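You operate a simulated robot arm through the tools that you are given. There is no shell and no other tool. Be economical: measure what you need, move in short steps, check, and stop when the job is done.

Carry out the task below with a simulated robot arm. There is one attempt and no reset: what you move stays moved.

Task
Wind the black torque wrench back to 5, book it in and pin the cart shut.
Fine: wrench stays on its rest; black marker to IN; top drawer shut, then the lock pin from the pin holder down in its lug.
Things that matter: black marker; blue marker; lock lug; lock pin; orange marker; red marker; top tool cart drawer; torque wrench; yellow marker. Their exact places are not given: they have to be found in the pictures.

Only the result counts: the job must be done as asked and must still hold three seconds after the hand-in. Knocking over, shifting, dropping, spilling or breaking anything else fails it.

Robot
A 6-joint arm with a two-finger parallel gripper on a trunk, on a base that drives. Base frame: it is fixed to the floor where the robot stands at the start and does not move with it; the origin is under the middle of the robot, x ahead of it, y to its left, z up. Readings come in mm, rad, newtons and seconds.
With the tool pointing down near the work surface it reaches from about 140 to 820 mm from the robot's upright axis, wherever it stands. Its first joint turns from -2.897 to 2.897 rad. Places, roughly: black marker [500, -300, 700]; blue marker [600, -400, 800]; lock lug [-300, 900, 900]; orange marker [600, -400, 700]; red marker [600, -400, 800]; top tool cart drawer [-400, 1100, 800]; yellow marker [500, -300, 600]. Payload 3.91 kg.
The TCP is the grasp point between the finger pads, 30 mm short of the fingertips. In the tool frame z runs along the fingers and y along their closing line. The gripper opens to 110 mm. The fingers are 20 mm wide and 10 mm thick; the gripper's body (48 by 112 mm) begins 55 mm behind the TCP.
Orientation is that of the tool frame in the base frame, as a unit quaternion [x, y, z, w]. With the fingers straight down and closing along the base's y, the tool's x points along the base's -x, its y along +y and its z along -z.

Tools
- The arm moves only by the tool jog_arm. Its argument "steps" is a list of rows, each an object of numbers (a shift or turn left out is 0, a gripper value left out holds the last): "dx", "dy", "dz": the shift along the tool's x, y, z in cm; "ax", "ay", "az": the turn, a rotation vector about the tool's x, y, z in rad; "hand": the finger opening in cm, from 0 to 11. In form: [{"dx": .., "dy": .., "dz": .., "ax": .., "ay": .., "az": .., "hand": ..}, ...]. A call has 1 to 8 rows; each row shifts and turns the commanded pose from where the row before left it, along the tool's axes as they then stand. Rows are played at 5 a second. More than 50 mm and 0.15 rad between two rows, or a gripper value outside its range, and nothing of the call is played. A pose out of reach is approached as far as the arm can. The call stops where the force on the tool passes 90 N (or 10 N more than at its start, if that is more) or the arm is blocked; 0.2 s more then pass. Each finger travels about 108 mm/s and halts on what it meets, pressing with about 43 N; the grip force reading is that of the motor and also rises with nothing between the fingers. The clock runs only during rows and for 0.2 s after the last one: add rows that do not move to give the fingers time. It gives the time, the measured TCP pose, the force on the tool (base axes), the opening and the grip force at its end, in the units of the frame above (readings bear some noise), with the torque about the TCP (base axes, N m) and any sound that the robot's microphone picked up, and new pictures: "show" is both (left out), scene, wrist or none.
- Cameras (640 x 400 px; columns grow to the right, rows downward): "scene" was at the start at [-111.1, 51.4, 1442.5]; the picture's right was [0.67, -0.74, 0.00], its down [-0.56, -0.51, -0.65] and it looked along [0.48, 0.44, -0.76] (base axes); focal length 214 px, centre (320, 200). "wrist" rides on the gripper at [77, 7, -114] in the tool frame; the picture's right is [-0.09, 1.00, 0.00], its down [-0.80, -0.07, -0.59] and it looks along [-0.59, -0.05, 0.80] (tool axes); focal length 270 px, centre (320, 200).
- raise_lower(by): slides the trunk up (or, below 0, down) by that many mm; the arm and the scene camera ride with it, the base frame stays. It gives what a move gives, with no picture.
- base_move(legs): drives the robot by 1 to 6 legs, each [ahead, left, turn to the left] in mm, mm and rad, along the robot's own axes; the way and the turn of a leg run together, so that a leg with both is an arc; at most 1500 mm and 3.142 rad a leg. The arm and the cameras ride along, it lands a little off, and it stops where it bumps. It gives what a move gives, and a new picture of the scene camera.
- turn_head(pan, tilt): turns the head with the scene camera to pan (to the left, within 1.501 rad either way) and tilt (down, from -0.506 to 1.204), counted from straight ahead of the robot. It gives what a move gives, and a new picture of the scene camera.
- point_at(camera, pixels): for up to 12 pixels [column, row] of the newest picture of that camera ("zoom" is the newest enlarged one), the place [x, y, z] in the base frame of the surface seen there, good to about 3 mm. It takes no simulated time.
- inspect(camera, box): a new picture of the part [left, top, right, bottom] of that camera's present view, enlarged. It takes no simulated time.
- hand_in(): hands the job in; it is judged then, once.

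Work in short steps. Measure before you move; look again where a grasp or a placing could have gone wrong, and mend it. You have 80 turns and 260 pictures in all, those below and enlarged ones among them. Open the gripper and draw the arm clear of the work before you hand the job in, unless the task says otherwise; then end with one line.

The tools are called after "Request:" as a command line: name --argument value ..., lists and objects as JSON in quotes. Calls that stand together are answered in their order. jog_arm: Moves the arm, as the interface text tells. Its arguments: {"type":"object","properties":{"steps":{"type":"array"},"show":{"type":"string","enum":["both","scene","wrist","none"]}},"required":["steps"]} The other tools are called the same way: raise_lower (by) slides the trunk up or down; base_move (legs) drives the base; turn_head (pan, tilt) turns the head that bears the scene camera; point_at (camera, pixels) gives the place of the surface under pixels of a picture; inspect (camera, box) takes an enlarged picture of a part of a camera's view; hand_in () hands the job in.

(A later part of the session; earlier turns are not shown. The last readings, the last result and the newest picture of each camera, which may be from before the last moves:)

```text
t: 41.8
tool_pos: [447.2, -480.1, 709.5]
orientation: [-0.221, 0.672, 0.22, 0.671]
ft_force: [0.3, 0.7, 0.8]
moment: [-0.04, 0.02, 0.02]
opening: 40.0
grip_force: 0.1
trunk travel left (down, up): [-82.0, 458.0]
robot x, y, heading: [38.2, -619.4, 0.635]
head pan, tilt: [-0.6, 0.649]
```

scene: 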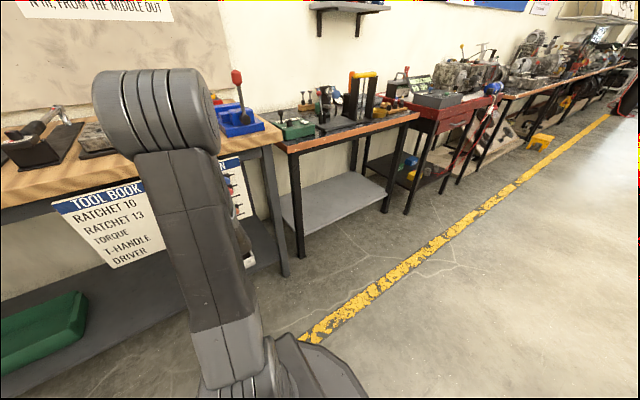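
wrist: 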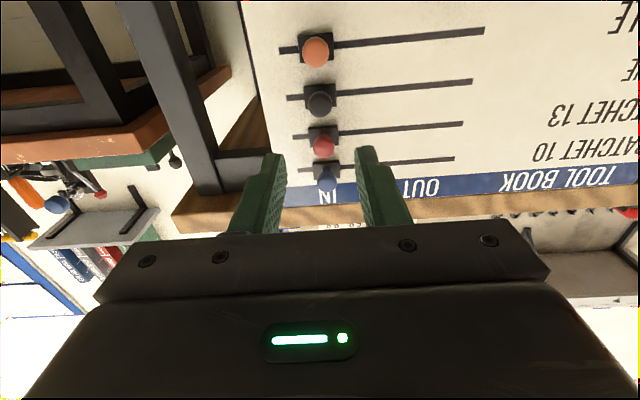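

Black marker is at IN, aligned with others. Raise trunk, pitch the gripper back down, and drive left along the bench toward the cart.

Request:
raise_lower --by 318

Request:
jog_arm --steps '[{"dx": -4, "ay": 0.14}, {"ay": 0.14}, {"ay": 0.14}, {"ay": 0.14}, {"ay": 0.14}, {"ay": 0.14}, {"ay": 0.14}, {"ay": 0.14}]' --show "none"

Request:
jog_arm --steps '[{"ay": 0.15}, {"ay": 0.15}, {"ay": 0.15}, {}]' --show "none"

Request:
base_move --legs '[[0, 900, 0]]'

Request:
turn_head --pan 0.9 --tilt 0.6

```text
t: 44.9
tool_pos: [446.9, -479.7, 1027.9]
orientation: [-0.22, 0.672, 0.22, 0.672]
ft_force: [-0.5, 0.3, 0.4]
moment: [0.01, 0.02, 0.01]
opening: 40.0
grip_force: 0.1
trunk travel left (down, up): [-400.0, 140.0]
robot x, y, heading: [37.8, -619.7, 0.628]
head pan, tilt: [-0.6, 0.649]
```

```text
t: 46.7
tool_pos: [447.7, -479.2, 1068.1]
orientation: [-0.303, 0.927, 0.068, 0.21]
ft_force: [0.6, -0.2, 1.0]
moment: [-0.01, -0.04, 0.0]
opening: 39.6
grip_force: 0.1
trunk travel left (down, up): [-400.0, 140.0]
robot x, y, heading: [37.2, -619.4, 0.63]
head pan, tilt: [-0.6, 0.649]
```

```text
t: 47.7
tool_pos: [447.5, -480.7, 1067.9]
orientation: [-0.311, 0.95, -0.001, -0.001]
ft_force: [-0.1, -0.2, 0.5]
moment: [0.0, 0.01, 0.04]
opening: 39.7
grip_force: 0.0
trunk travel left (down, up): [-400.0, 140.0]
robot x, y, heading: [39.1, -620.5, 0.635]
head pan, tilt: [-0.6, 0.649]
```

```text
t: 52.3
tool_pos: [-62.5, 216.7, 1067.1]
orientation: [-0.31, 0.951, 0.0, 0.0]
ft_force: [-0.8, -1.0, 0.3]
moment: [-0.04, -0.02, 0.01]
opening: 40.1
grip_force: 0.1
trunk travel left (down, up): [-400.0, 140.0]
robot x, y, heading: [-475.7, 80.7, 0.626]
head pan, tilt: [-0.6, 0.649]
```

scene: 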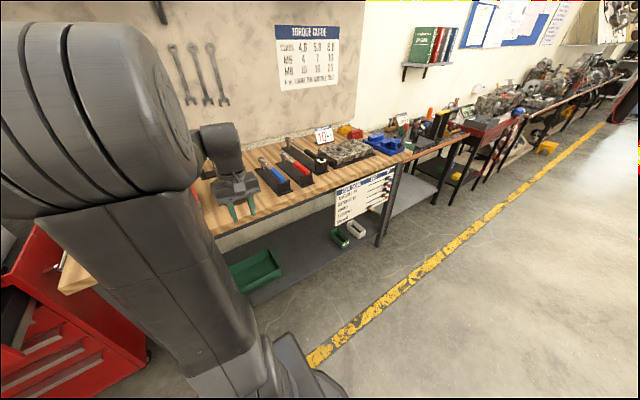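

```text
t: 53.9
tool_pos: [-63.6, 216.8, 1068.2]
orientation: [-0.31, 0.951, 0.001, 0.0]
ft_force: [-0.4, -0.3, 0.1]
moment: [0.02, 0.01, -0.04]
opening: 39.9
grip_force: 0.1
trunk travel left (down, up): [-400.0, 140.0]
robot x, y, heading: [-469.9, 81.0, 0.632]
head pan, tilt: [0.901, 0.6]
```

scene: 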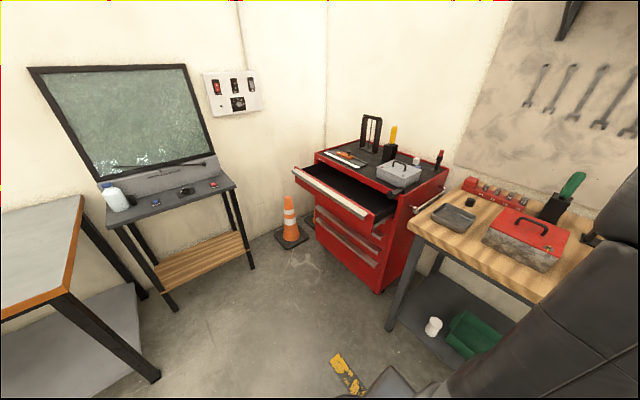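

Good view of the cart with the open top drawer. I zoom on it and measure.

Request:
inspect --camera "scene" --box '[280, 100, 460, 240]'

Request:
point_at --camera "scene" --pixels '[[293, 169], [368, 211], [332, 190], [330, 163], [318, 152], [372, 205], [402, 190], [440, 158], [378, 290], [290, 240], [337, 197], [312, 180]]'

```text
2.86 times, centred on (370, 170) of scene
```

zoom: 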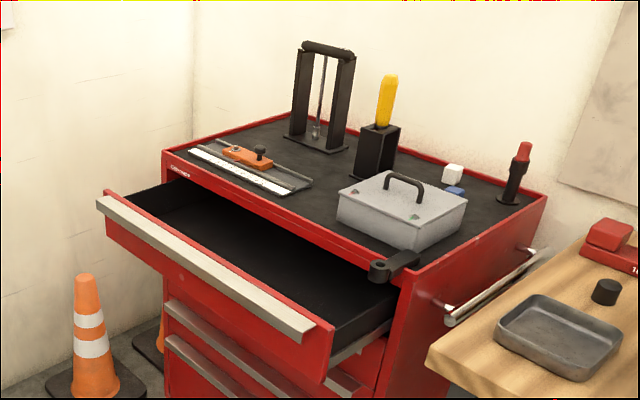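

```text
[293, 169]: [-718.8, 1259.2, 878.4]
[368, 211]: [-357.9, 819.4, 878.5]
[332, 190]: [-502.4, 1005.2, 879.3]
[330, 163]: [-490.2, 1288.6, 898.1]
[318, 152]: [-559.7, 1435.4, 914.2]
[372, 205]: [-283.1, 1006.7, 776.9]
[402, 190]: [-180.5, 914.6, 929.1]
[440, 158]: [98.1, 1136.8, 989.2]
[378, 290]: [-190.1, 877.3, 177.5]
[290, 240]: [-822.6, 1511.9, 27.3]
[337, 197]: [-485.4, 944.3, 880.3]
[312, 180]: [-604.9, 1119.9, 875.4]
```

Cart front plane n≈396, drawer lip at n≈170. I check obstacles on the left and locate lug and lock pin.

Request:
point_at --camera "scene" --pixels '[[155, 378], [175, 308], [252, 265], [60, 295], [235, 185], [300, 240], [350, 375], [405, 325]]'

Request:
point_at --camera "zoom" --pixels '[[378, 268], [390, 262], [413, 256], [379, 280], [523, 150], [516, 175], [508, 200], [200, 270], [310, 330], [325, 350], [265, 290], [300, 338]]'

```text
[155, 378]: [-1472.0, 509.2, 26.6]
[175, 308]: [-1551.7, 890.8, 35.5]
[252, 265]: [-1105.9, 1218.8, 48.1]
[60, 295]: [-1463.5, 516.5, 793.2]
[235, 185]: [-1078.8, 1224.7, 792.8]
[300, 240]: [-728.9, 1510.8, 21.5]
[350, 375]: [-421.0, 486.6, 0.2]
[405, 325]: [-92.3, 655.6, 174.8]
```

```text
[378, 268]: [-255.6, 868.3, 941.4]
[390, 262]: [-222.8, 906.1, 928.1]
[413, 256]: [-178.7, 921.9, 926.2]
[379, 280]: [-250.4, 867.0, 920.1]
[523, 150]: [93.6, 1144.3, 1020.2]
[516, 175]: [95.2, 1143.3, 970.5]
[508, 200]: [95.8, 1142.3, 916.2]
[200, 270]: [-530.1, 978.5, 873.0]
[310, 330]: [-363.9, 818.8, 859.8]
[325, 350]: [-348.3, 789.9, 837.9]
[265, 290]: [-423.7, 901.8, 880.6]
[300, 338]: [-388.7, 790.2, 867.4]
```

Path is clear. Drive left 760, lower trunk 220, and pitch the gripper forward for pushing.

Request:
base_move --legs '[[0, 760, 0]]'

Request:
raise_lower --by -220

Request:
jog_arm --steps '[{"ay": -0.14, "hand": 0}, {"ay": -0.14}, {"ay": -0.14}, {"ay": -0.14}, {"ay": -0.14}, {"ay": -0.14}, {"ay": -0.14}, {"ay": -0.14}]' --show "none"

Request:
jog_arm --steps '[{"ay": -0.15}, {"ay": -0.15}, {"ay": -0.15}, {}]'

```text
t: 58.2
tool_pos: [-540.2, 867.6, 1068.6]
orientation: [-0.314, 0.949, 0.0, -0.001]
ft_force: [-0.2, -0.5, 0.1]
moment: [0.04, -0.02, 0.01]
opening: 40.0
grip_force: 0.0
trunk travel left (down, up): [-400.0, 140.0]
robot x, y, heading: [-953.2, 730.7, 0.641]
head pan, tilt: [0.901, 0.6]
```

scene: 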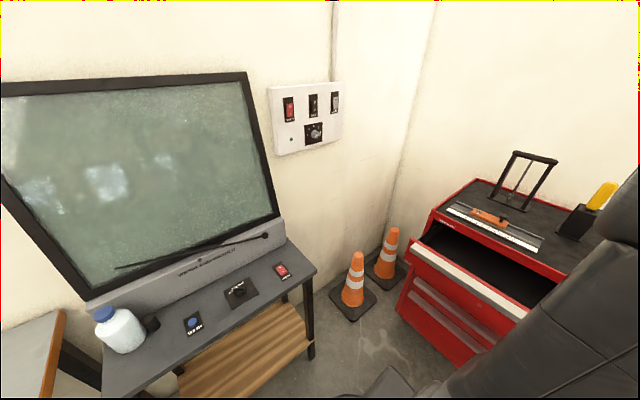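

```text
t: 60.5
tool_pos: [-541.3, 866.8, 846.9]
orientation: [-0.314, 0.95, -0.001, 0.0]
ft_force: [0.3, -0.4, -0.4]
moment: [0.01, -0.01, 0.03]
opening: 39.7
grip_force: 0.1
trunk travel left (down, up): [-180.0, 360.0]
robot x, y, heading: [-948.5, 725.1, 0.639]
head pan, tilt: [0.901, 0.6]
```

```text
t: 62.3
tool_pos: [-541.0, 864.8, 848.4]
orientation: [-0.265, 0.804, 0.165, 0.506]
ft_force: [-0.1, 0.5, -0.7]
moment: [-0.01, 0.02, 0.02]
opening: 0.0
grip_force: 38.0
trunk travel left (down, up): [-180.0, 360.0]
robot x, y, heading: [-949.6, 726.6, 0.638]
head pan, tilt: [0.901, 0.6]
```

```text
t: 63.3
tool_pos: [-540.1, 866.8, 846.8]
orientation: [-0.222, 0.671, 0.222, 0.672]
ft_force: [0.0, -0.1, 0.0]
moment: [0.03, -0.03, 0.01]
opening: 0.2
grip_force: 37.9
trunk travel left (down, up): [-180.0, 360.0]
robot x, y, heading: [-946.5, 728.4, 0.642]
head pan, tilt: [0.901, 0.6]
```

scene: 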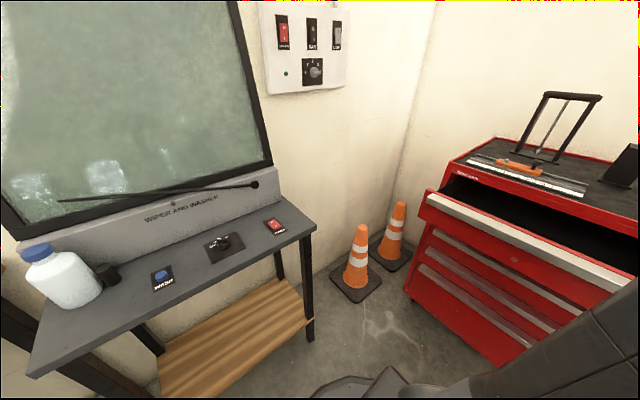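
wrist: 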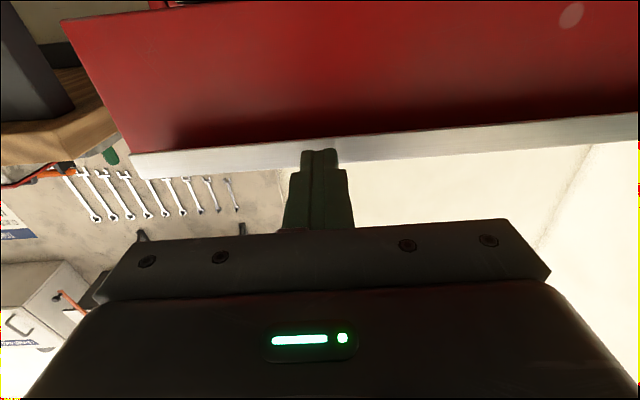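

Drawer panel seen in wrist view with the lip at row ~145. I measure panel and lip, and center the push position (left 12 cm).

Request:
point_at --camera "wrist" --pixels '[[250, 152], [400, 140], [250, 139], [400, 126], [250, 60], [400, 60], [320, 100], [320, 10]]'

Request:
jog_arm --steps '[{"dy": 4}, {"dy": 4}, {"dy": 4}, {}]'

```text
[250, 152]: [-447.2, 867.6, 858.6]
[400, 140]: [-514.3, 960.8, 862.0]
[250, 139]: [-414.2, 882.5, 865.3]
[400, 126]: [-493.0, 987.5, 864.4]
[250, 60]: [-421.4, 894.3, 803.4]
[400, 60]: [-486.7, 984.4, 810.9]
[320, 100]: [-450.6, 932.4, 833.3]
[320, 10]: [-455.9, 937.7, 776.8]
```

```text
t: 64.3
tool_pos: [-611.3, 964.8, 844.2]
orientation: [-0.222, 0.672, 0.221, 0.671]
ft_force: [-1.6, -0.1, 0.6]
moment: [-0.01, -0.02, 0.01]
opening: 0.1
grip_force: 37.6
trunk travel left (down, up): [-180.0, 360.0]
robot x, y, heading: [-951.2, 725.0, 0.639]
head pan, tilt: [0.901, 0.6]
```

scene: 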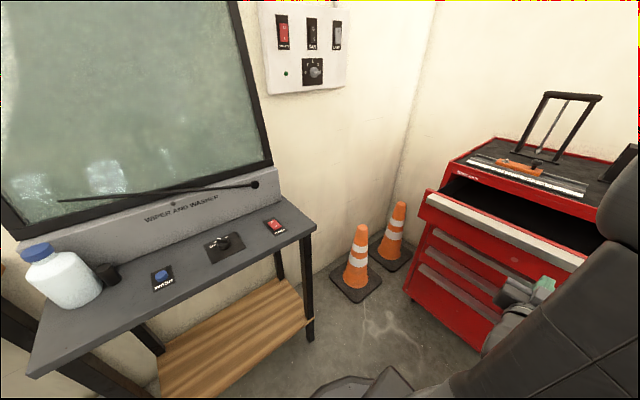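
wrist: 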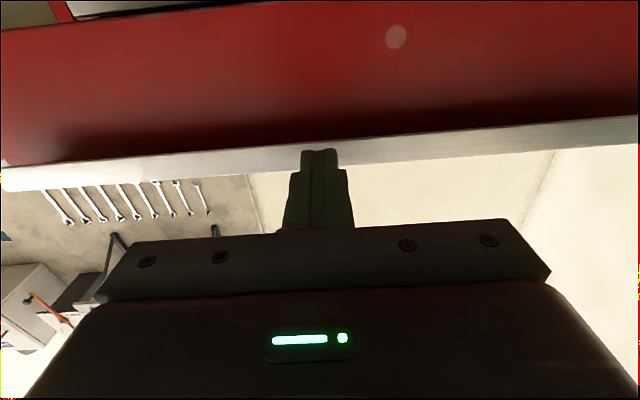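

Panel n≈189 and lip underside z≈860. Lower to z≈825 and push forward up to contact.

Request:
jog_arm --steps '[{"dx": 2}, {"dz": 4}, {"dz": 3}, {}]' --show "wrist"

```text
t: 65.3
tool_pos: [-551.7, 1006.6, 826.2]
orientation: [-0.221, 0.672, 0.221, 0.671]
ft_force: [-0.1, 0.1, 0.6]
moment: [-0.02, 0.02, 0.03]
opening: 0.0
grip_force: 38.1
trunk travel left (down, up): [-180.0, 360.0]
robot x, y, heading: [-950.7, 725.9, 0.633]
head pan, tilt: [0.901, 0.6]
```

wrist: 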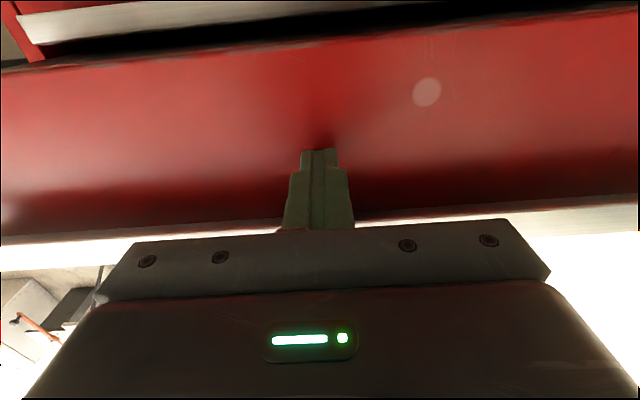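

Just short of contact. Push forward steadily.

Request:
jog_arm --steps '[{"dz": 2}, {"dz": 2}, {"dz": 2.5}, {"dz": 2.5}, {"dz": 2.5}, {"dz": 2.5}, {"dz": 2.5}, {}]'

```text
t: 67.1
tool_pos: [-419.7, 1102.1, 827.1]
orientation: [-0.225, 0.672, 0.224, 0.669]
ft_force: [-0.3, -0.6, 0.2]
moment: [0.02, 0.01, -0.01]
opening: 0.0
grip_force: 37.4
out of reach, approached as far as the arm can: row 7
trunk travel left (down, up): [-180.0, 360.0]
robot x, y, heading: [-950.7, 726.9, 0.635]
head pan, tilt: [0.901, 0.6]
```

scene: 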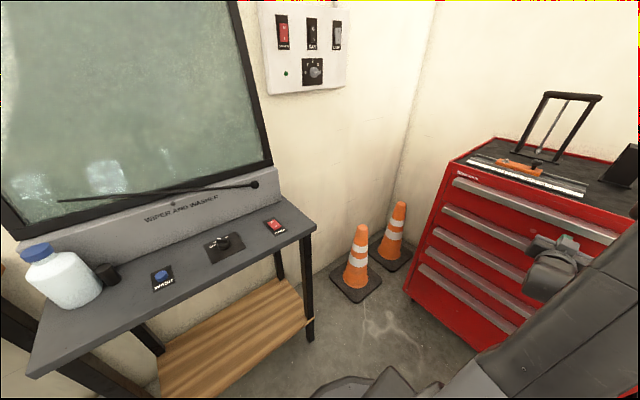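
wrist: 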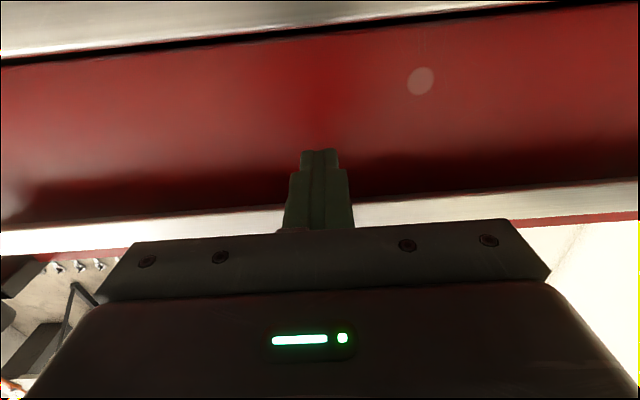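

Drawer nearly shut; reach ended. Measure panels of top and second drawers to see what remains.

Request:
inspect --camera "scene" --box '[420, 130, 640, 300]'

Request:
point_at --camera "wrist" --pixels '[[200, 120], [420, 120], [320, 80], [200, 45], [420, 22], [450, 195], [150, 230], [560, 20]]'

Request:
point_at --camera "scene" --pixels '[[462, 195], [452, 221], [445, 250], [460, 172], [620, 220], [480, 190], [470, 218]]'

```text
2.35 times, centred on (530, 215) of scene
```

zoom: 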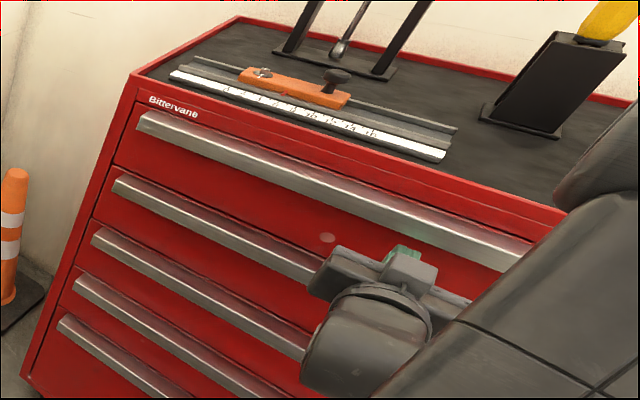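

```text
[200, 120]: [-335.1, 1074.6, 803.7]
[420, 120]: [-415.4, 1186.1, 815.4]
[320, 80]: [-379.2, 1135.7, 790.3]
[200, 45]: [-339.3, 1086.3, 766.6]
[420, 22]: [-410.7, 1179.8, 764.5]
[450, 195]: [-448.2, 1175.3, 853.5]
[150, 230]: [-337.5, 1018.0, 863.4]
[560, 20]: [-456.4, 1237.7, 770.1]
```

```text
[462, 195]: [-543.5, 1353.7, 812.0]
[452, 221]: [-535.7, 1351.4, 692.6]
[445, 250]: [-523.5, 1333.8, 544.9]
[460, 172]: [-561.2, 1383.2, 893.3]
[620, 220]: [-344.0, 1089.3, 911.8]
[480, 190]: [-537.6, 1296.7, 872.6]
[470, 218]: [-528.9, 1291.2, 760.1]
```

Panel n≈366.5 vs lower drawers ≈367.5: essentially shut. To be sure, I retract, drive 100 mm ahead and press until resistance.

Request:
jog_arm --steps '[{"dz": -4}, {"dz": -4}, {"dz": -4}, {}]' --show "none"

Request:
base_move --legs '[[100, 0, 0]]'

Request:
jog_arm --steps '[{"dz": 2}, {"dz": 1}, {"dz": 1}, {"dz": 0.5}, {"dz": 0.5}, {}]' --show "wrist"

```text
t: 68.1
tool_pos: [-521.0, 1029.9, 826.2]
orientation: [-0.222, 0.672, 0.221, 0.671]
ft_force: [0.3, -0.3, -1.0]
moment: [-0.01, 0.02, 0.02]
opening: 0.0
grip_force: 38.0
trunk travel left (down, up): [-180.0, 360.0]
robot x, y, heading: [-949.5, 730.5, 0.644]
head pan, tilt: [0.901, 0.6]
```

```text
t: 69.3
tool_pos: [-438.6, 1092.2, 824.7]
orientation: [-0.223, 0.672, 0.222, 0.67]
ft_force: [0.3, 0.1, -0.1]
moment: [-0.02, -0.02, 0.0]
opening: 0.2
grip_force: 37.9
trunk travel left (down, up): [-180.0, 360.0]
robot x, y, heading: [-870.3, 785.0, 0.638]
head pan, tilt: [0.901, 0.6]
```

scene: 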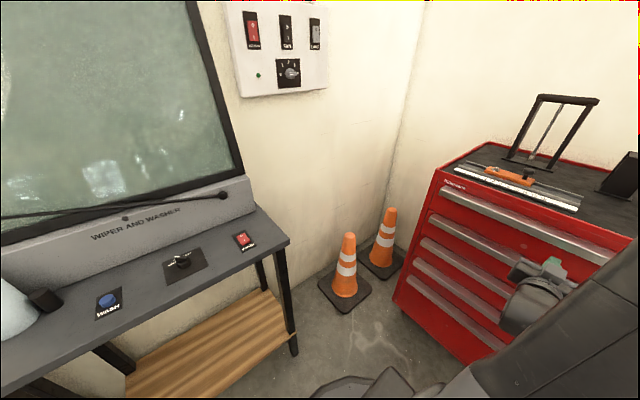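

```text
t: 70.7
tool_pos: [-403.1, 1118.0, 825.9]
orientation: [-0.222, 0.673, 0.221, 0.67]
ft_force: [-37.5, -29.3, -8.2]
moment: [-0.16, -0.32, -0.12]
opening: 0.0
grip_force: 37.4
trunk travel left (down, up): [-180.0, 360.0]
robot x, y, heading: [-869.6, 788.8, 0.641]
head pan, tilt: [0.901, 0.6]
```

wrist: 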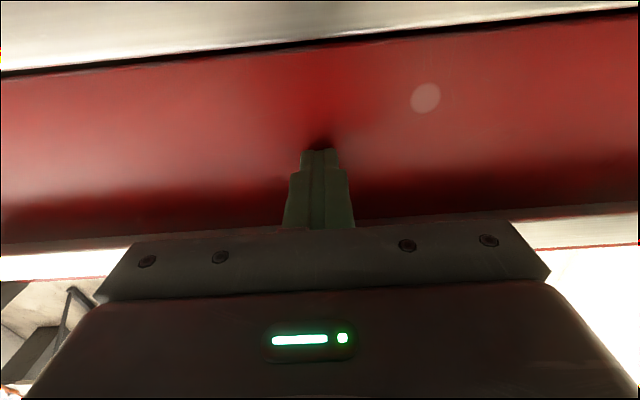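

Resistance 47 N with no motion: drawer is shut. Retract, raise the trunk, pitch down, and reposition in front of lug and pin.

Request:
jog_arm --steps '[{"dz": -4}, {"dz": -4}, {"dz": -4}, {"dz": -4}, {"dz": -4}, {}]' --show "none"

Request:
raise_lower --by 270

Request:
jog_arm --steps '[{"ay": 0.15, "hand": 6}, {"ay": 0.15}, {"ay": 0.15}, {"ay": 0.15}, {"ay": 0.15}, {"ay": 0.15}, {"ay": 0.15}, {"ay": 0.15}]' --show "none"

Request:
jog_arm --steps '[{"ay": 0.15}, {"ay": 0.15}, {"ay": 0.07, "dz": -4}, {"dz": -4}, {"dz": -4}, {}]' --show "none"

Request:
turn_head --pan -0.3 --tilt 0.7

```text
t: 72.1
tool_pos: [-546.6, 1001.6, 834.3]
orientation: [-0.225, 0.659, 0.218, 0.683]
ft_force: [0.2, 0.0, 0.8]
moment: [-0.03, 0.03, 0.0]
opening: 0.1
grip_force: 37.5
trunk travel left (down, up): [-180.0, 360.0]
robot x, y, heading: [-870.7, 792.0, 0.64]
head pan, tilt: [0.901, 0.6]
```

```text
t: 74.8
tool_pos: [-545.9, 1000.6, 1103.3]
orientation: [-0.225, 0.66, 0.218, 0.683]
ft_force: [-0.3, -0.1, 0.4]
moment: [0.04, -0.01, 0.01]
opening: 0.4
grip_force: 37.9
trunk travel left (down, up): [-450.0, 90.0]
robot x, y, heading: [-868.0, 787.2, 0.638]
head pan, tilt: [0.901, 0.6]
```

```text
t: 76.6
tool_pos: [-551.9, 948.2, 1066.6]
orientation: [-0.302, 0.919, 0.085, 0.238]
ft_force: [-0.8, 0.1, -0.9]
moment: [-0.01, 0.02, 0.02]
opening: 60.1
grip_force: 0.1
out of reach, approached as far as the arm can: row 3, 4, 5
trunk travel left (down, up): [-450.0, 90.0]
robot x, y, heading: [-869.0, 786.8, 0.637]
head pan, tilt: [0.901, 0.6]
```

```text
t: 78.2
tool_pos: [-558.6, 942.5, 1157.8]
orientation: [-0.315, 0.949, 0.013, 0.015]
ft_force: [-0.4, -0.4, 0.8]
moment: [0.02, 0.04, 0.0]
opening: 59.9
grip_force: 0.1
trunk travel left (down, up): [-450.0, 90.0]
robot x, y, heading: [-872.4, 786.2, 0.637]
head pan, tilt: [0.901, 0.6]
stopped in row 6: the arm was blocked; the commanded pose is now the measured one
```

```text
t: 79.6
tool_pos: [-560.4, 942.1, 1160.6]
orientation: [-0.315, 0.949, 0.013, 0.017]
ft_force: [-0.2, 0.1, 0.1]
moment: [0.02, 0.0, 0.01]
opening: 59.9
grip_force: 0.0
trunk travel left (down, up): [-450.0, 90.0]
robot x, y, heading: [-869.4, 787.3, 0.642]
head pan, tilt: [-0.3, 0.7]
```

scene: 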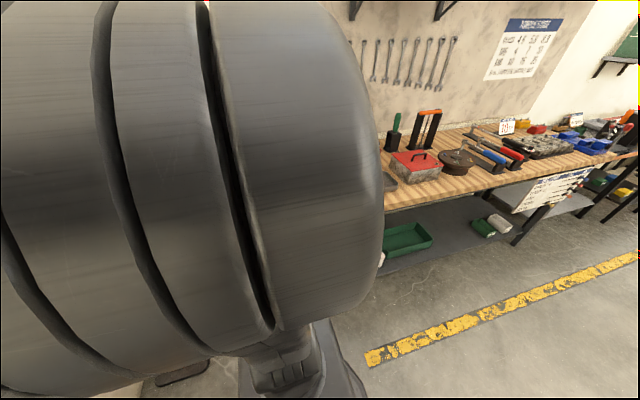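

The arm was folded too close; I extend 10 cm forward with a level correction, then drive right 250 and ahead 220.

Request:
jog_arm --steps '[{"dx": -3}, {"dx": -4, "ay": 0.034, "ax": 0.016}, {"dx": -4}, {}]' --show "none"

Request:
base_move --legs '[[0, -250, 0], [220, 0, 0]]'

Request:
turn_head --pan 0.4 --tilt 0.8

Request:
jog_arm --steps '[{}]' --show "wrist"

```text
t: 80.6
tool_pos: [-470.0, 1010.4, 1162.4]
orientation: [-0.314, 0.949, 0.001, 0.004]
ft_force: [0.0, 0.4, -0.8]
moment: [0.01, -0.05, 0.03]
opening: 59.9
grip_force: 0.1
trunk travel left (down, up): [-450.0, 90.0]
robot x, y, heading: [-869.7, 787.0, 0.638]
head pan, tilt: [-0.3, 0.7]
```

```text
t: 83.8
tool_pos: [-140.7, 933.8, 1161.8]
orientation: [-0.316, 0.949, 0.001, 0.003]
ft_force: [-0.7, 0.0, 0.6]
moment: [-0.02, -0.03, -0.03]
opening: 60.3
grip_force: 0.1
trunk travel left (down, up): [-450.0, 90.0]
robot x, y, heading: [-542.1, 708.9, 0.639]
head pan, tilt: [-0.3, 0.7]
```

scene: 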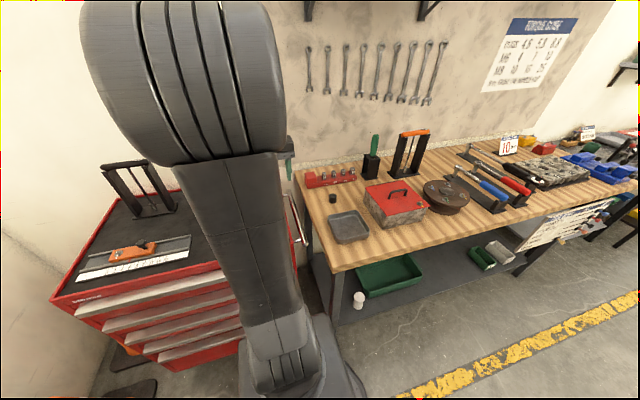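

```text
t: 84.8
tool_pos: [-140.7, 933.2, 1162.5]
orientation: [-0.316, 0.949, 0.0, 0.004]
ft_force: [0.6, -0.5, -0.3]
moment: [0.01, -0.01, -0.01]
opening: 59.9
grip_force: 0.1
trunk travel left (down, up): [-450.0, 90.0]
robot x, y, heading: [-538.6, 710.6, 0.643]
head pan, tilt: [0.4, 0.799]
```

scene: 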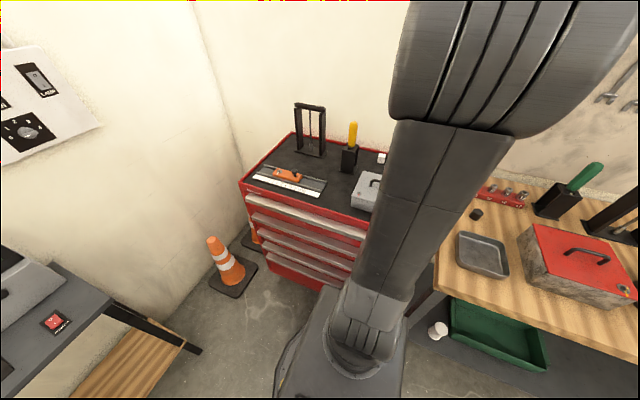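

```text
t: 85.2
tool_pos: [-142.2, 934.6, 1162.5]
orientation: [-0.316, 0.949, 0.001, 0.003]
ft_force: [-0.6, 0.2, 0.0]
moment: [-0.03, 0.02, -0.02]
opening: 60.1
grip_force: 0.0
trunk travel left (down, up): [-450.0, 90.0]
robot x, y, heading: [-537.5, 705.6, 0.642]
head pan, tilt: [0.4, 0.799]
```

wrist: 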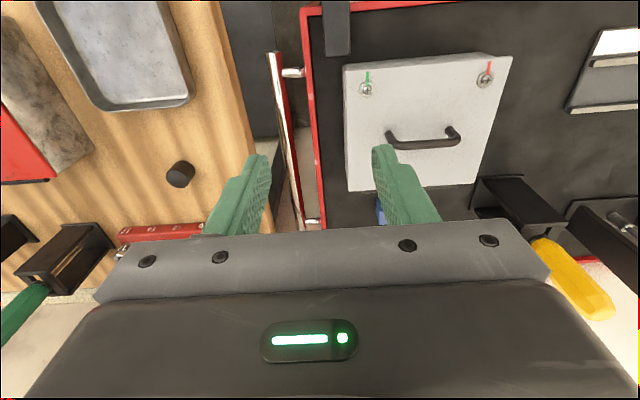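

Robot is well placed. I move the gripper out over the lock pin (≈(95,1143)) at this height to look.

Request:
jog_arm --steps '[{"dx": -4.5, "dy": 0.4}, {"dx": -4.5, "dy": 0.4}, {"dx": -4.5, "dy": 0.4}, {"dx": -4.5, "dy": 0.4}, {"dx": -4.5, "dy": 0.4}, {"dx": -4.5, "dy": 0.4}, {"dx": -4, "dy": 0.4}, {}]'

```text
t: 87.0
tool_pos: [87.9, 1139.4, 1165.5]
orientation: [-0.316, 0.949, 0.001, 0.004]
ft_force: [-0.1, 0.6, -0.5]
moment: [0.03, 0.01, 0.0]
opening: 59.8
grip_force: 0.1
trunk travel left (down, up): [-450.0, 90.0]
robot x, y, heading: [-538.5, 712.4, 0.644]
head pan, tilt: [0.4, 0.799]
```

scene: 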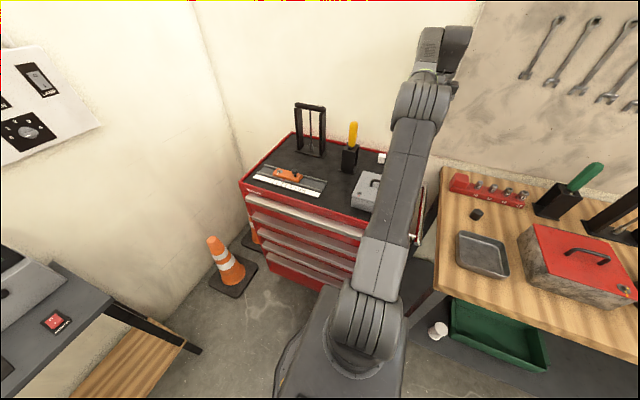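
wrist: 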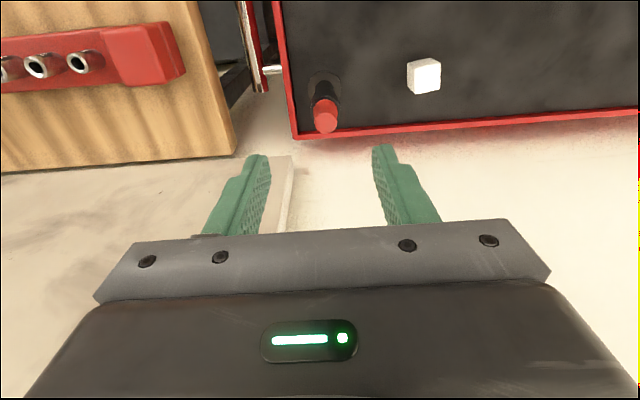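

Pin with red handle at (325,115). Zoom and measure.

Request:
inspect --camera "wrist" --box '[285, 60, 365, 140]'

Request:
point_at --camera "wrist" --pixels '[[325, 122], [316, 118], [334, 118], [326, 105], [325, 130], [324, 92], [324, 78], [318, 142], [300, 60], [355, 160]]'

```text
5.00 times, centred on (325, 100) of wrist
```

zoom: 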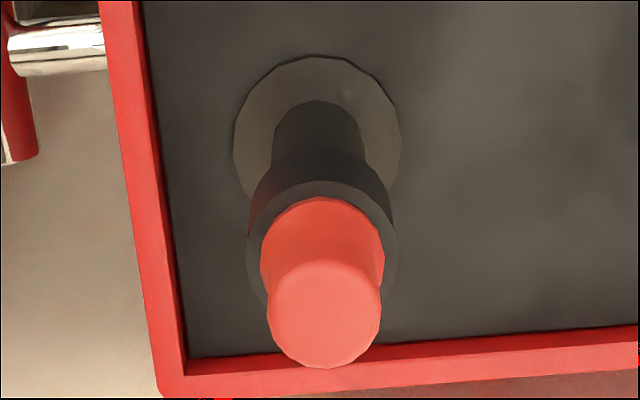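

```text
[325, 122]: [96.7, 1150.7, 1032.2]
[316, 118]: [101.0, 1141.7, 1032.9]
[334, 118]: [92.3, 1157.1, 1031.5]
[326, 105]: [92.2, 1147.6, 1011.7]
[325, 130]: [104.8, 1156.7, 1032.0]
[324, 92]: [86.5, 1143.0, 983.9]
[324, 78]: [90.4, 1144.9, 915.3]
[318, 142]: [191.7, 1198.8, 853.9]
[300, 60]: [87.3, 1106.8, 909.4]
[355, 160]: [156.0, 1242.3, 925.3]
```

Handle centre ≈ (96.8,1150), top z 1032, flange ≈ 992. I center above and descend to TCP z≈1030.

Request:
jog_arm --steps '[{"dx": -1.34, "dy": 0.33, "ay": 0.007}, {"dz": 4}, {"dz": 4}, {}]' --show "wrist"

```text
t: 88.0
tool_pos: [99.3, 1152.2, 1086.2]
orientation: [-0.316, 0.949, 0.0, 0.001]
ft_force: [0.0, 0.0, -0.5]
moment: [0.0, -0.01, 0.0]
opening: 60.2
grip_force: 0.0
trunk travel left (down, up): [-450.0, 90.0]
robot x, y, heading: [-535.2, 711.8, 0.641]
head pan, tilt: [0.4, 0.799]
```

wrist: 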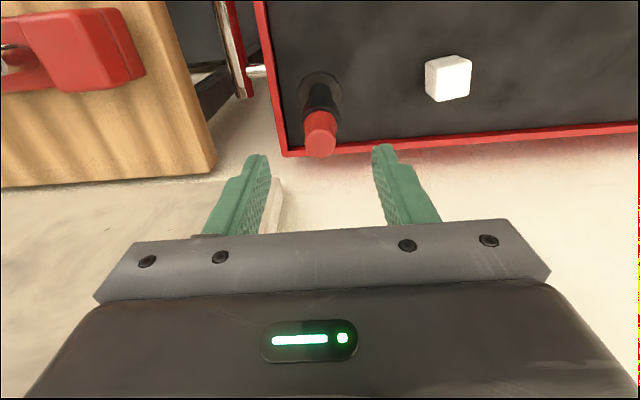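

Re-measure the top from here.

Request:
point_at --camera "wrist" --pixels '[[320, 148], [309, 145], [333, 145], [321, 118], [321, 110], [321, 105]]'

Request:
inspect --camera "wrist" --box '[270, 60, 390, 180]'

```text
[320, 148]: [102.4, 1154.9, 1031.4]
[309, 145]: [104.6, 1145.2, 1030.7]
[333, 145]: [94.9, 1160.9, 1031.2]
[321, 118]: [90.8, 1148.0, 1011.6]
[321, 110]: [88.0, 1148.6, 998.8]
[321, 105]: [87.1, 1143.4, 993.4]
```

```text
3.33 times, centred on (330, 120) of wrist
```

zoom: 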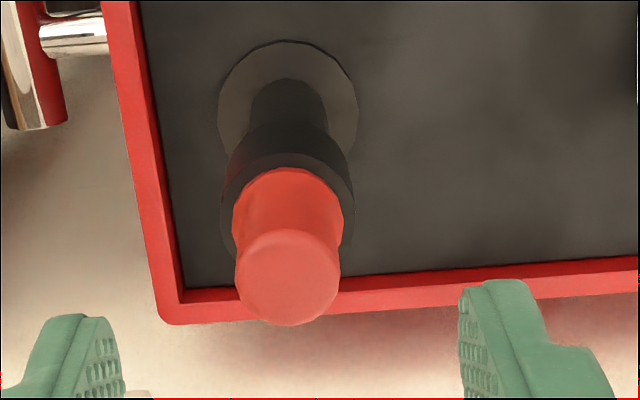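

Aligned. Descend 5.5 cm and close on the handle.

Request:
jog_arm --steps '[{"dz": 3}, {"dz": 2.5}, {}, {"hand": 3}, {"hand": 0}, {}, {}]' --show "wrist"

```text
t: 89.6
tool_pos: [98.2, 1151.6, 1030.2]
orientation: [-0.317, 0.949, -0.002, 0.001]
ft_force: [-0.2, 1.2, 0.4]
moment: [0.02, 0.01, -0.03]
opening: 24.1
grip_force: 43.5
trunk travel left (down, up): [-450.0, 90.0]
robot x, y, heading: [-538.5, 708.4, 0.643]
head pan, tilt: [0.4, 0.799]
```

wrist: 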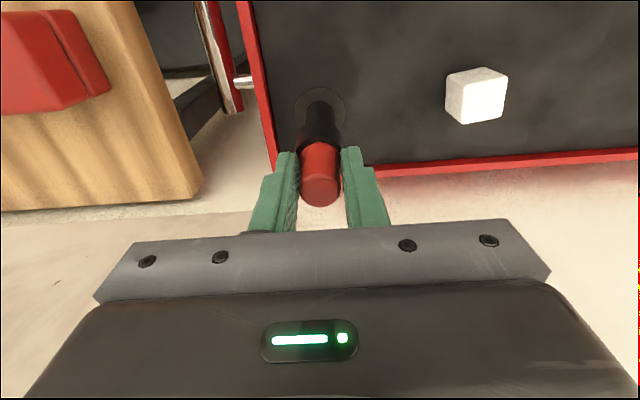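

Gripped (24 mm). Lift straight up 12 cm.

Request:
jog_arm --steps '[{"dz": -2}, {"dz": -2.5}, {"dz": -2.5}, {"dz": -2.5}, {"dz": -2.5}, {}]'

Request:
inspect --camera "wrist" --box '[220, 20, 420, 220]'

```text
t: 91.0
tool_pos: [102.1, 1152.5, 1150.4]
orientation: [-0.316, 0.949, 0.0, 0.0]
ft_force: [0.4, -0.6, -1.8]
moment: [0.04, 0.0, -0.03]
opening: 24.1
grip_force: 42.5
trunk travel left (down, up): [-450.0, 90.0]
robot x, y, heading: [-539.6, 709.1, 0.643]
head pan, tilt: [0.4, 0.799]
```

scene: 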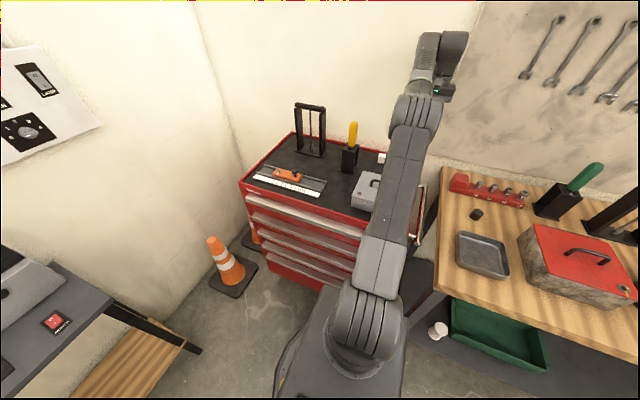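
wrist: 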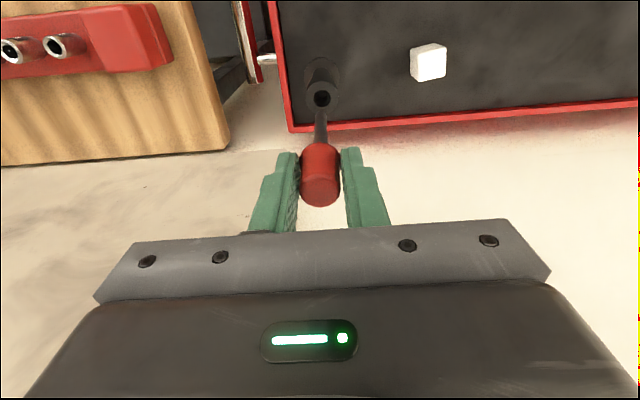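

```text
2.00 times, centred on (320, 120) of wrist
```

zoom: 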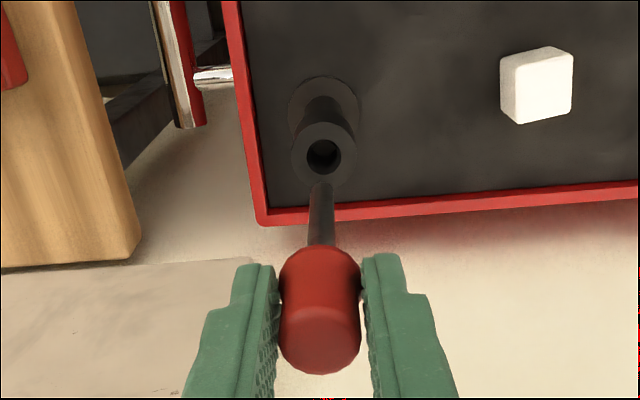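

Pin is free. Measure the shaft tip and the base of the handle.

Request:
point_at --camera "zoom" --pixels '[[321, 187], [321, 200], [321, 235], [321, 252], [320, 330], [309, 235], [334, 235], [322, 155]]'

```text
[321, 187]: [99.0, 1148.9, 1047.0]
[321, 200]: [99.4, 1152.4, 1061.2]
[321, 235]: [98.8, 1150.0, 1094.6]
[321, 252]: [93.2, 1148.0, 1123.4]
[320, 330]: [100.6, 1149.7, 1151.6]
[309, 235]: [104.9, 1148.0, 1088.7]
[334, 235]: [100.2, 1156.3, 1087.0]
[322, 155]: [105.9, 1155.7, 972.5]
```

Tip hangs ~105 mm below TCP. Raise 3 cm and retreat toward the lug to view it.

Request:
jog_arm --steps '[{"dz": -3}, {"dx": 4.5}, {"dx": 4.8}, {"dx": 4.8}, {"dx": 4.8}, {"dx": 4.8}, {"dx": 4.8}, {}]' --show "wrist"

Request:
base_move --legs '[[-130, 0, 0]]'

Request:
jog_arm --steps '[{}]' --show "wrist"

```text
t: 92.8
tool_pos: [-137.5, 977.7, 1177.4]
orientation: [-0.316, 0.949, -0.001, 0.0]
ft_force: [-0.5, 0.9, 0.0]
moment: [0.03, 0.0, 0.02]
opening: 23.7
grip_force: 42.7
out of reach, approached as far as the arm can: row 1
trunk travel left (down, up): [-450.0, 90.0]
robot x, y, heading: [-540.6, 710.5, 0.644]
head pan, tilt: [0.4, 0.799]
```

wrist: 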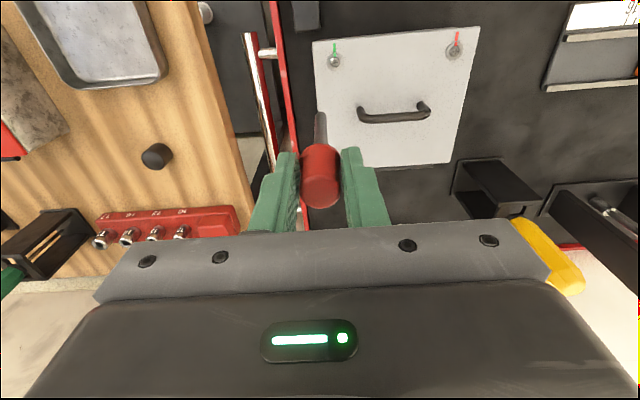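

```text
t: 94.1
tool_pos: [-242.7, 897.1, 1176.6]
orientation: [-0.315, 0.949, 0.0, 0.002]
ft_force: [0.5, -0.2, -0.5]
moment: [-0.02, -0.01, -0.01]
opening: 24.2
grip_force: 43.2
trunk travel left (down, up): [-450.0, 90.0]
robot x, y, heading: [-642.6, 633.6, 0.637]
head pan, tilt: [0.4, 0.799]
```

scene: 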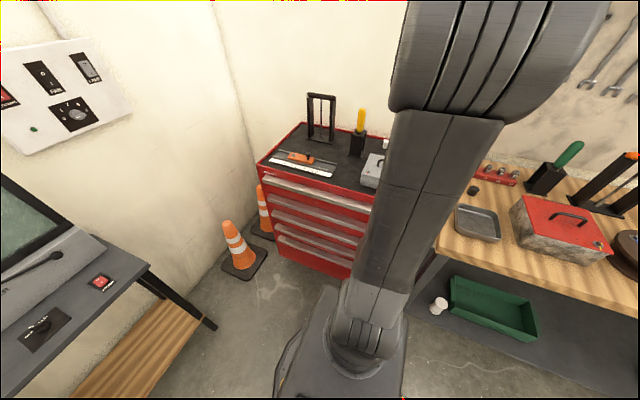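

```text
t: 94.5
tool_pos: [-241.8, 898.0, 1177.3]
orientation: [-0.313, 0.95, -0.001, 0.0]
ft_force: [-0.3, 0.3, -0.5]
moment: [0.01, -0.01, -0.04]
opening: 24.1
grip_force: 43.0
trunk travel left (down, up): [-450.0, 90.0]
robot x, y, heading: [-641.7, 631.8, 0.64]
head pan, tilt: [0.4, 0.799]
```

wrist: 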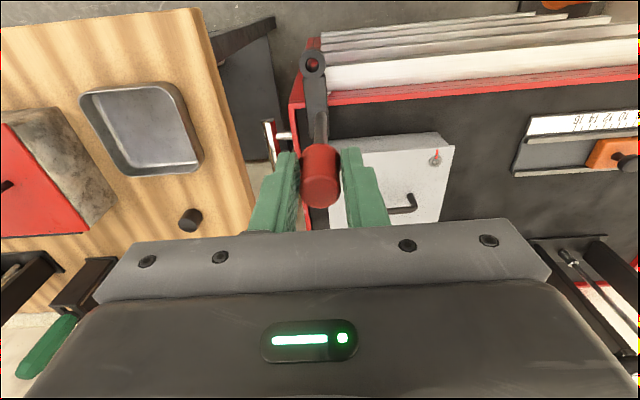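

Lug ring with hole at (314,65). Zoom and measure.

Request:
inspect --camera "wrist" --box '[280, 30, 360, 110]'

Request:
point_at --camera "wrist" --pixels '[[314, 52], [314, 78], [302, 65], [326, 65], [305, 56], [323, 74], [323, 56], [305, 74], [314, 64]]'

```text
5.00 times, centred on (320, 70) of wrist
```

zoom: 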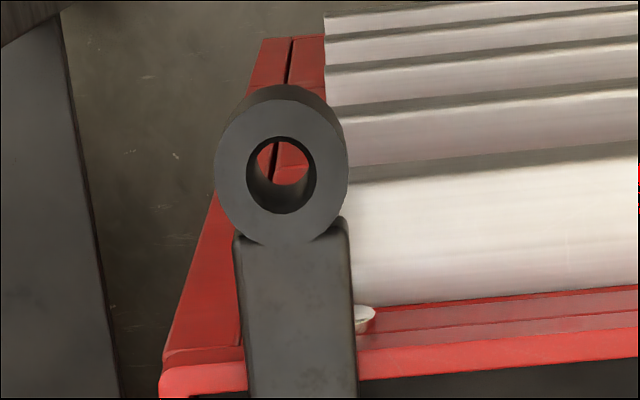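

```text
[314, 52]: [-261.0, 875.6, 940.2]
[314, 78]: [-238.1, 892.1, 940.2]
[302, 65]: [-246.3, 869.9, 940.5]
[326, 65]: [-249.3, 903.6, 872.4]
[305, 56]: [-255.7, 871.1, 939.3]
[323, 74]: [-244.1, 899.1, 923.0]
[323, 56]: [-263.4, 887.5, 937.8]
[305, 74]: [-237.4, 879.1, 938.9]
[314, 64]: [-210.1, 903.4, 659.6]
```

Request:
point_at --camera "zoom" --pixels '[[230, 174], [332, 174], [281, 116], [281, 230], [243, 136], [319, 212], [319, 136], [243, 212]]'

Request:
point_at --camera "wrist" --pixels '[[320, 118], [321, 130], [320, 190]]'

```text
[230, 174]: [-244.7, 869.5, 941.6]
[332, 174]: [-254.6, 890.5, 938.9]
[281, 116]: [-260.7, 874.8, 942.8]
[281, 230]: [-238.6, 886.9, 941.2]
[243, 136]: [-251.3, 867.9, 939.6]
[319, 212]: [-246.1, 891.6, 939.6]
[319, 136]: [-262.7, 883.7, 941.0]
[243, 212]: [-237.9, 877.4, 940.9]
```

```text
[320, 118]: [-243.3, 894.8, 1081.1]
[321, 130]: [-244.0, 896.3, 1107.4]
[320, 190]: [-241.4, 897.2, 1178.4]
```

Hole centre ≈ (-249.6,880.3), ring top z 940; hole ~16 mm, shaft ~9 mm. Shift onto the axis and descend until the tip is ~20 mm above.

Request:
jog_arm --steps '[{"dx": 1.68, "dy": -0.94}, {"dz": 4}, {"dz": 4}, {"dz": 3}, {}]' --show "wrist"

Request:
inspect --camera "wrist" --box '[260, 30, 380, 150]'

```text
t: 95.7
tool_pos: [-249.0, 878.9, 1068.4]
orientation: [-0.314, 0.95, -0.001, 0.0]
ft_force: [-0.9, -0.1, -0.2]
moment: [0.02, 0.01, -0.02]
opening: 24.2
grip_force: 43.3
trunk travel left (down, up): [-450.0, 90.0]
robot x, y, heading: [-643.7, 632.9, 0.641]
head pan, tilt: [0.4, 0.799]
```

wrist: 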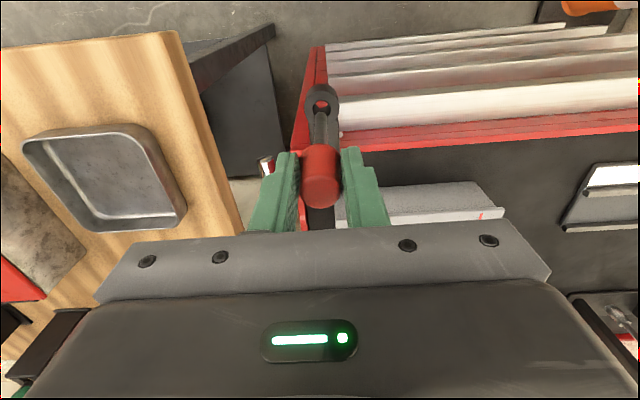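

```text
3.33 times, centred on (320, 90) of wrist
```

zoom: 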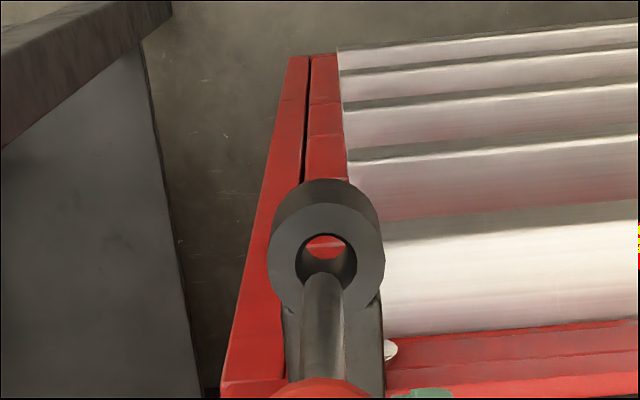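

Request:
point_at --camera "zoom" --pixels '[[280, 258], [375, 258], [326, 218], [295, 228], [360, 228], [322, 300], [322, 330], [322, 360], [304, 330], [341, 330], [368, 290], [285, 290]]'

```text
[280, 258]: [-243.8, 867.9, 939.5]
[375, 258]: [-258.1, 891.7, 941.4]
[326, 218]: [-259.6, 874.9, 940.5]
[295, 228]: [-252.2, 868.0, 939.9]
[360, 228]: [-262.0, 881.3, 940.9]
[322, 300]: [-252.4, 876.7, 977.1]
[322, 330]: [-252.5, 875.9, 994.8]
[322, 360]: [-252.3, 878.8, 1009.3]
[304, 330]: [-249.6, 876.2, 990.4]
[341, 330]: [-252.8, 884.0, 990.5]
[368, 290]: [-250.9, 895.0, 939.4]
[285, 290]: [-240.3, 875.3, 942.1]
```

Pin axis within ~2 mm of hole centre. Lower in small steps, watching force.

Request:
jog_arm --steps '[{"dz": 1.5}, {"dz": 1.5}, {"dz": 1}, {"dz": 1}, {}]' --show "wrist"

Request:
inspect --camera "wrist" --box '[260, 60, 380, 180]'

```text
t: 96.9
tool_pos: [-251.4, 880.5, 1016.0]
orientation: [-0.314, 0.95, -0.001, 0.001]
ft_force: [-0.7, -0.6, 0.2]
moment: [-0.03, 0.11, -0.03]
opening: 24.1
grip_force: 43.2
trunk travel left (down, up): [-450.0, 90.0]
robot x, y, heading: [-644.1, 630.9, 0.638]
head pan, tilt: [0.4, 0.799]
```

wrist: 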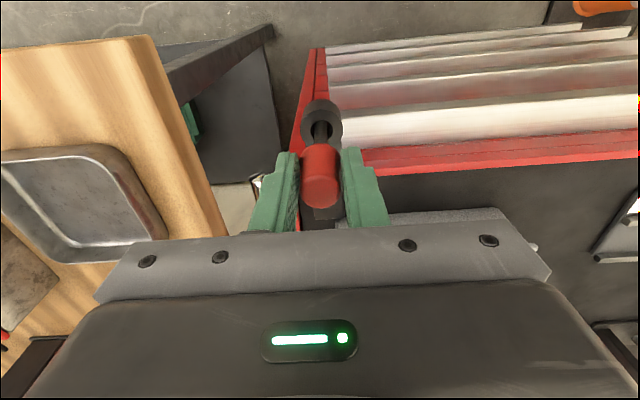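

```text
3.33 times, centred on (320, 120) of wrist
```

zoom: 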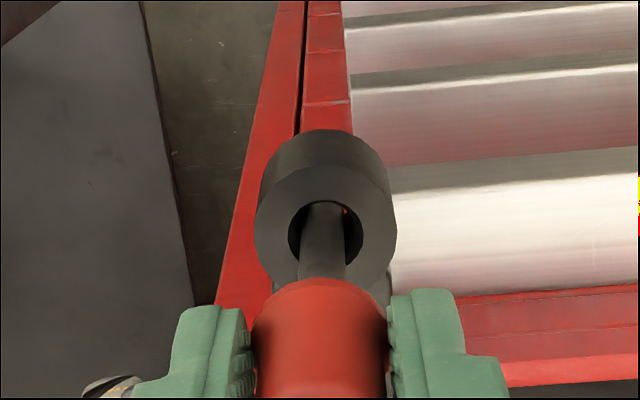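

Shaft is in the hole (tip at z≈911). Continue down until seated.

Request:
jog_arm --steps '[{"dz": 1.2}, {"dz": 1.2}, {"dz": 0.8}, {"dz": 0.5}, {}]' --show "wrist"

Request:
inspect --camera "wrist" --box '[260, 80, 380, 200]'

```text
t: 98.1
tool_pos: [-249.9, 878.8, 980.7]
orientation: [-0.314, 0.95, -0.001, 0.0]
ft_force: [-2.0, 1.6, -0.6]
moment: [0.06, 0.09, 0.0]
opening: 24.1
grip_force: 42.4
trunk travel left (down, up): [-450.0, 90.0]
robot x, y, heading: [-643.8, 635.2, 0.64]
head pan, tilt: [0.4, 0.799]
```

wrist: 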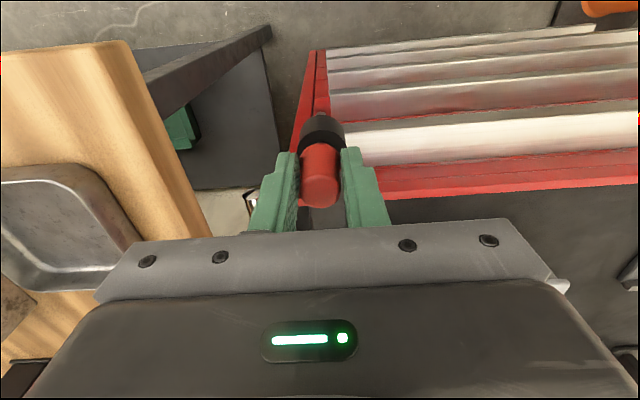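

```text
3.33 times, centred on (320, 140) of wrist
```

zoom: 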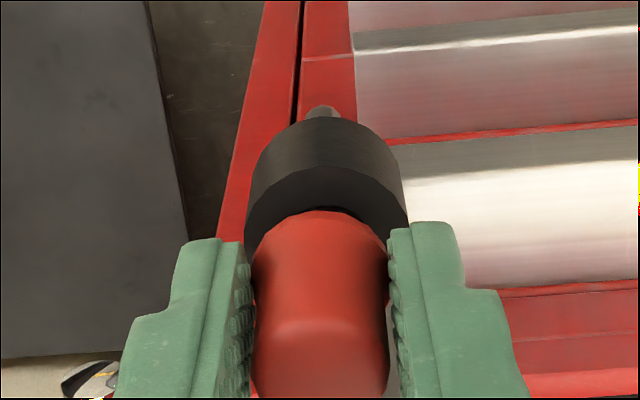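

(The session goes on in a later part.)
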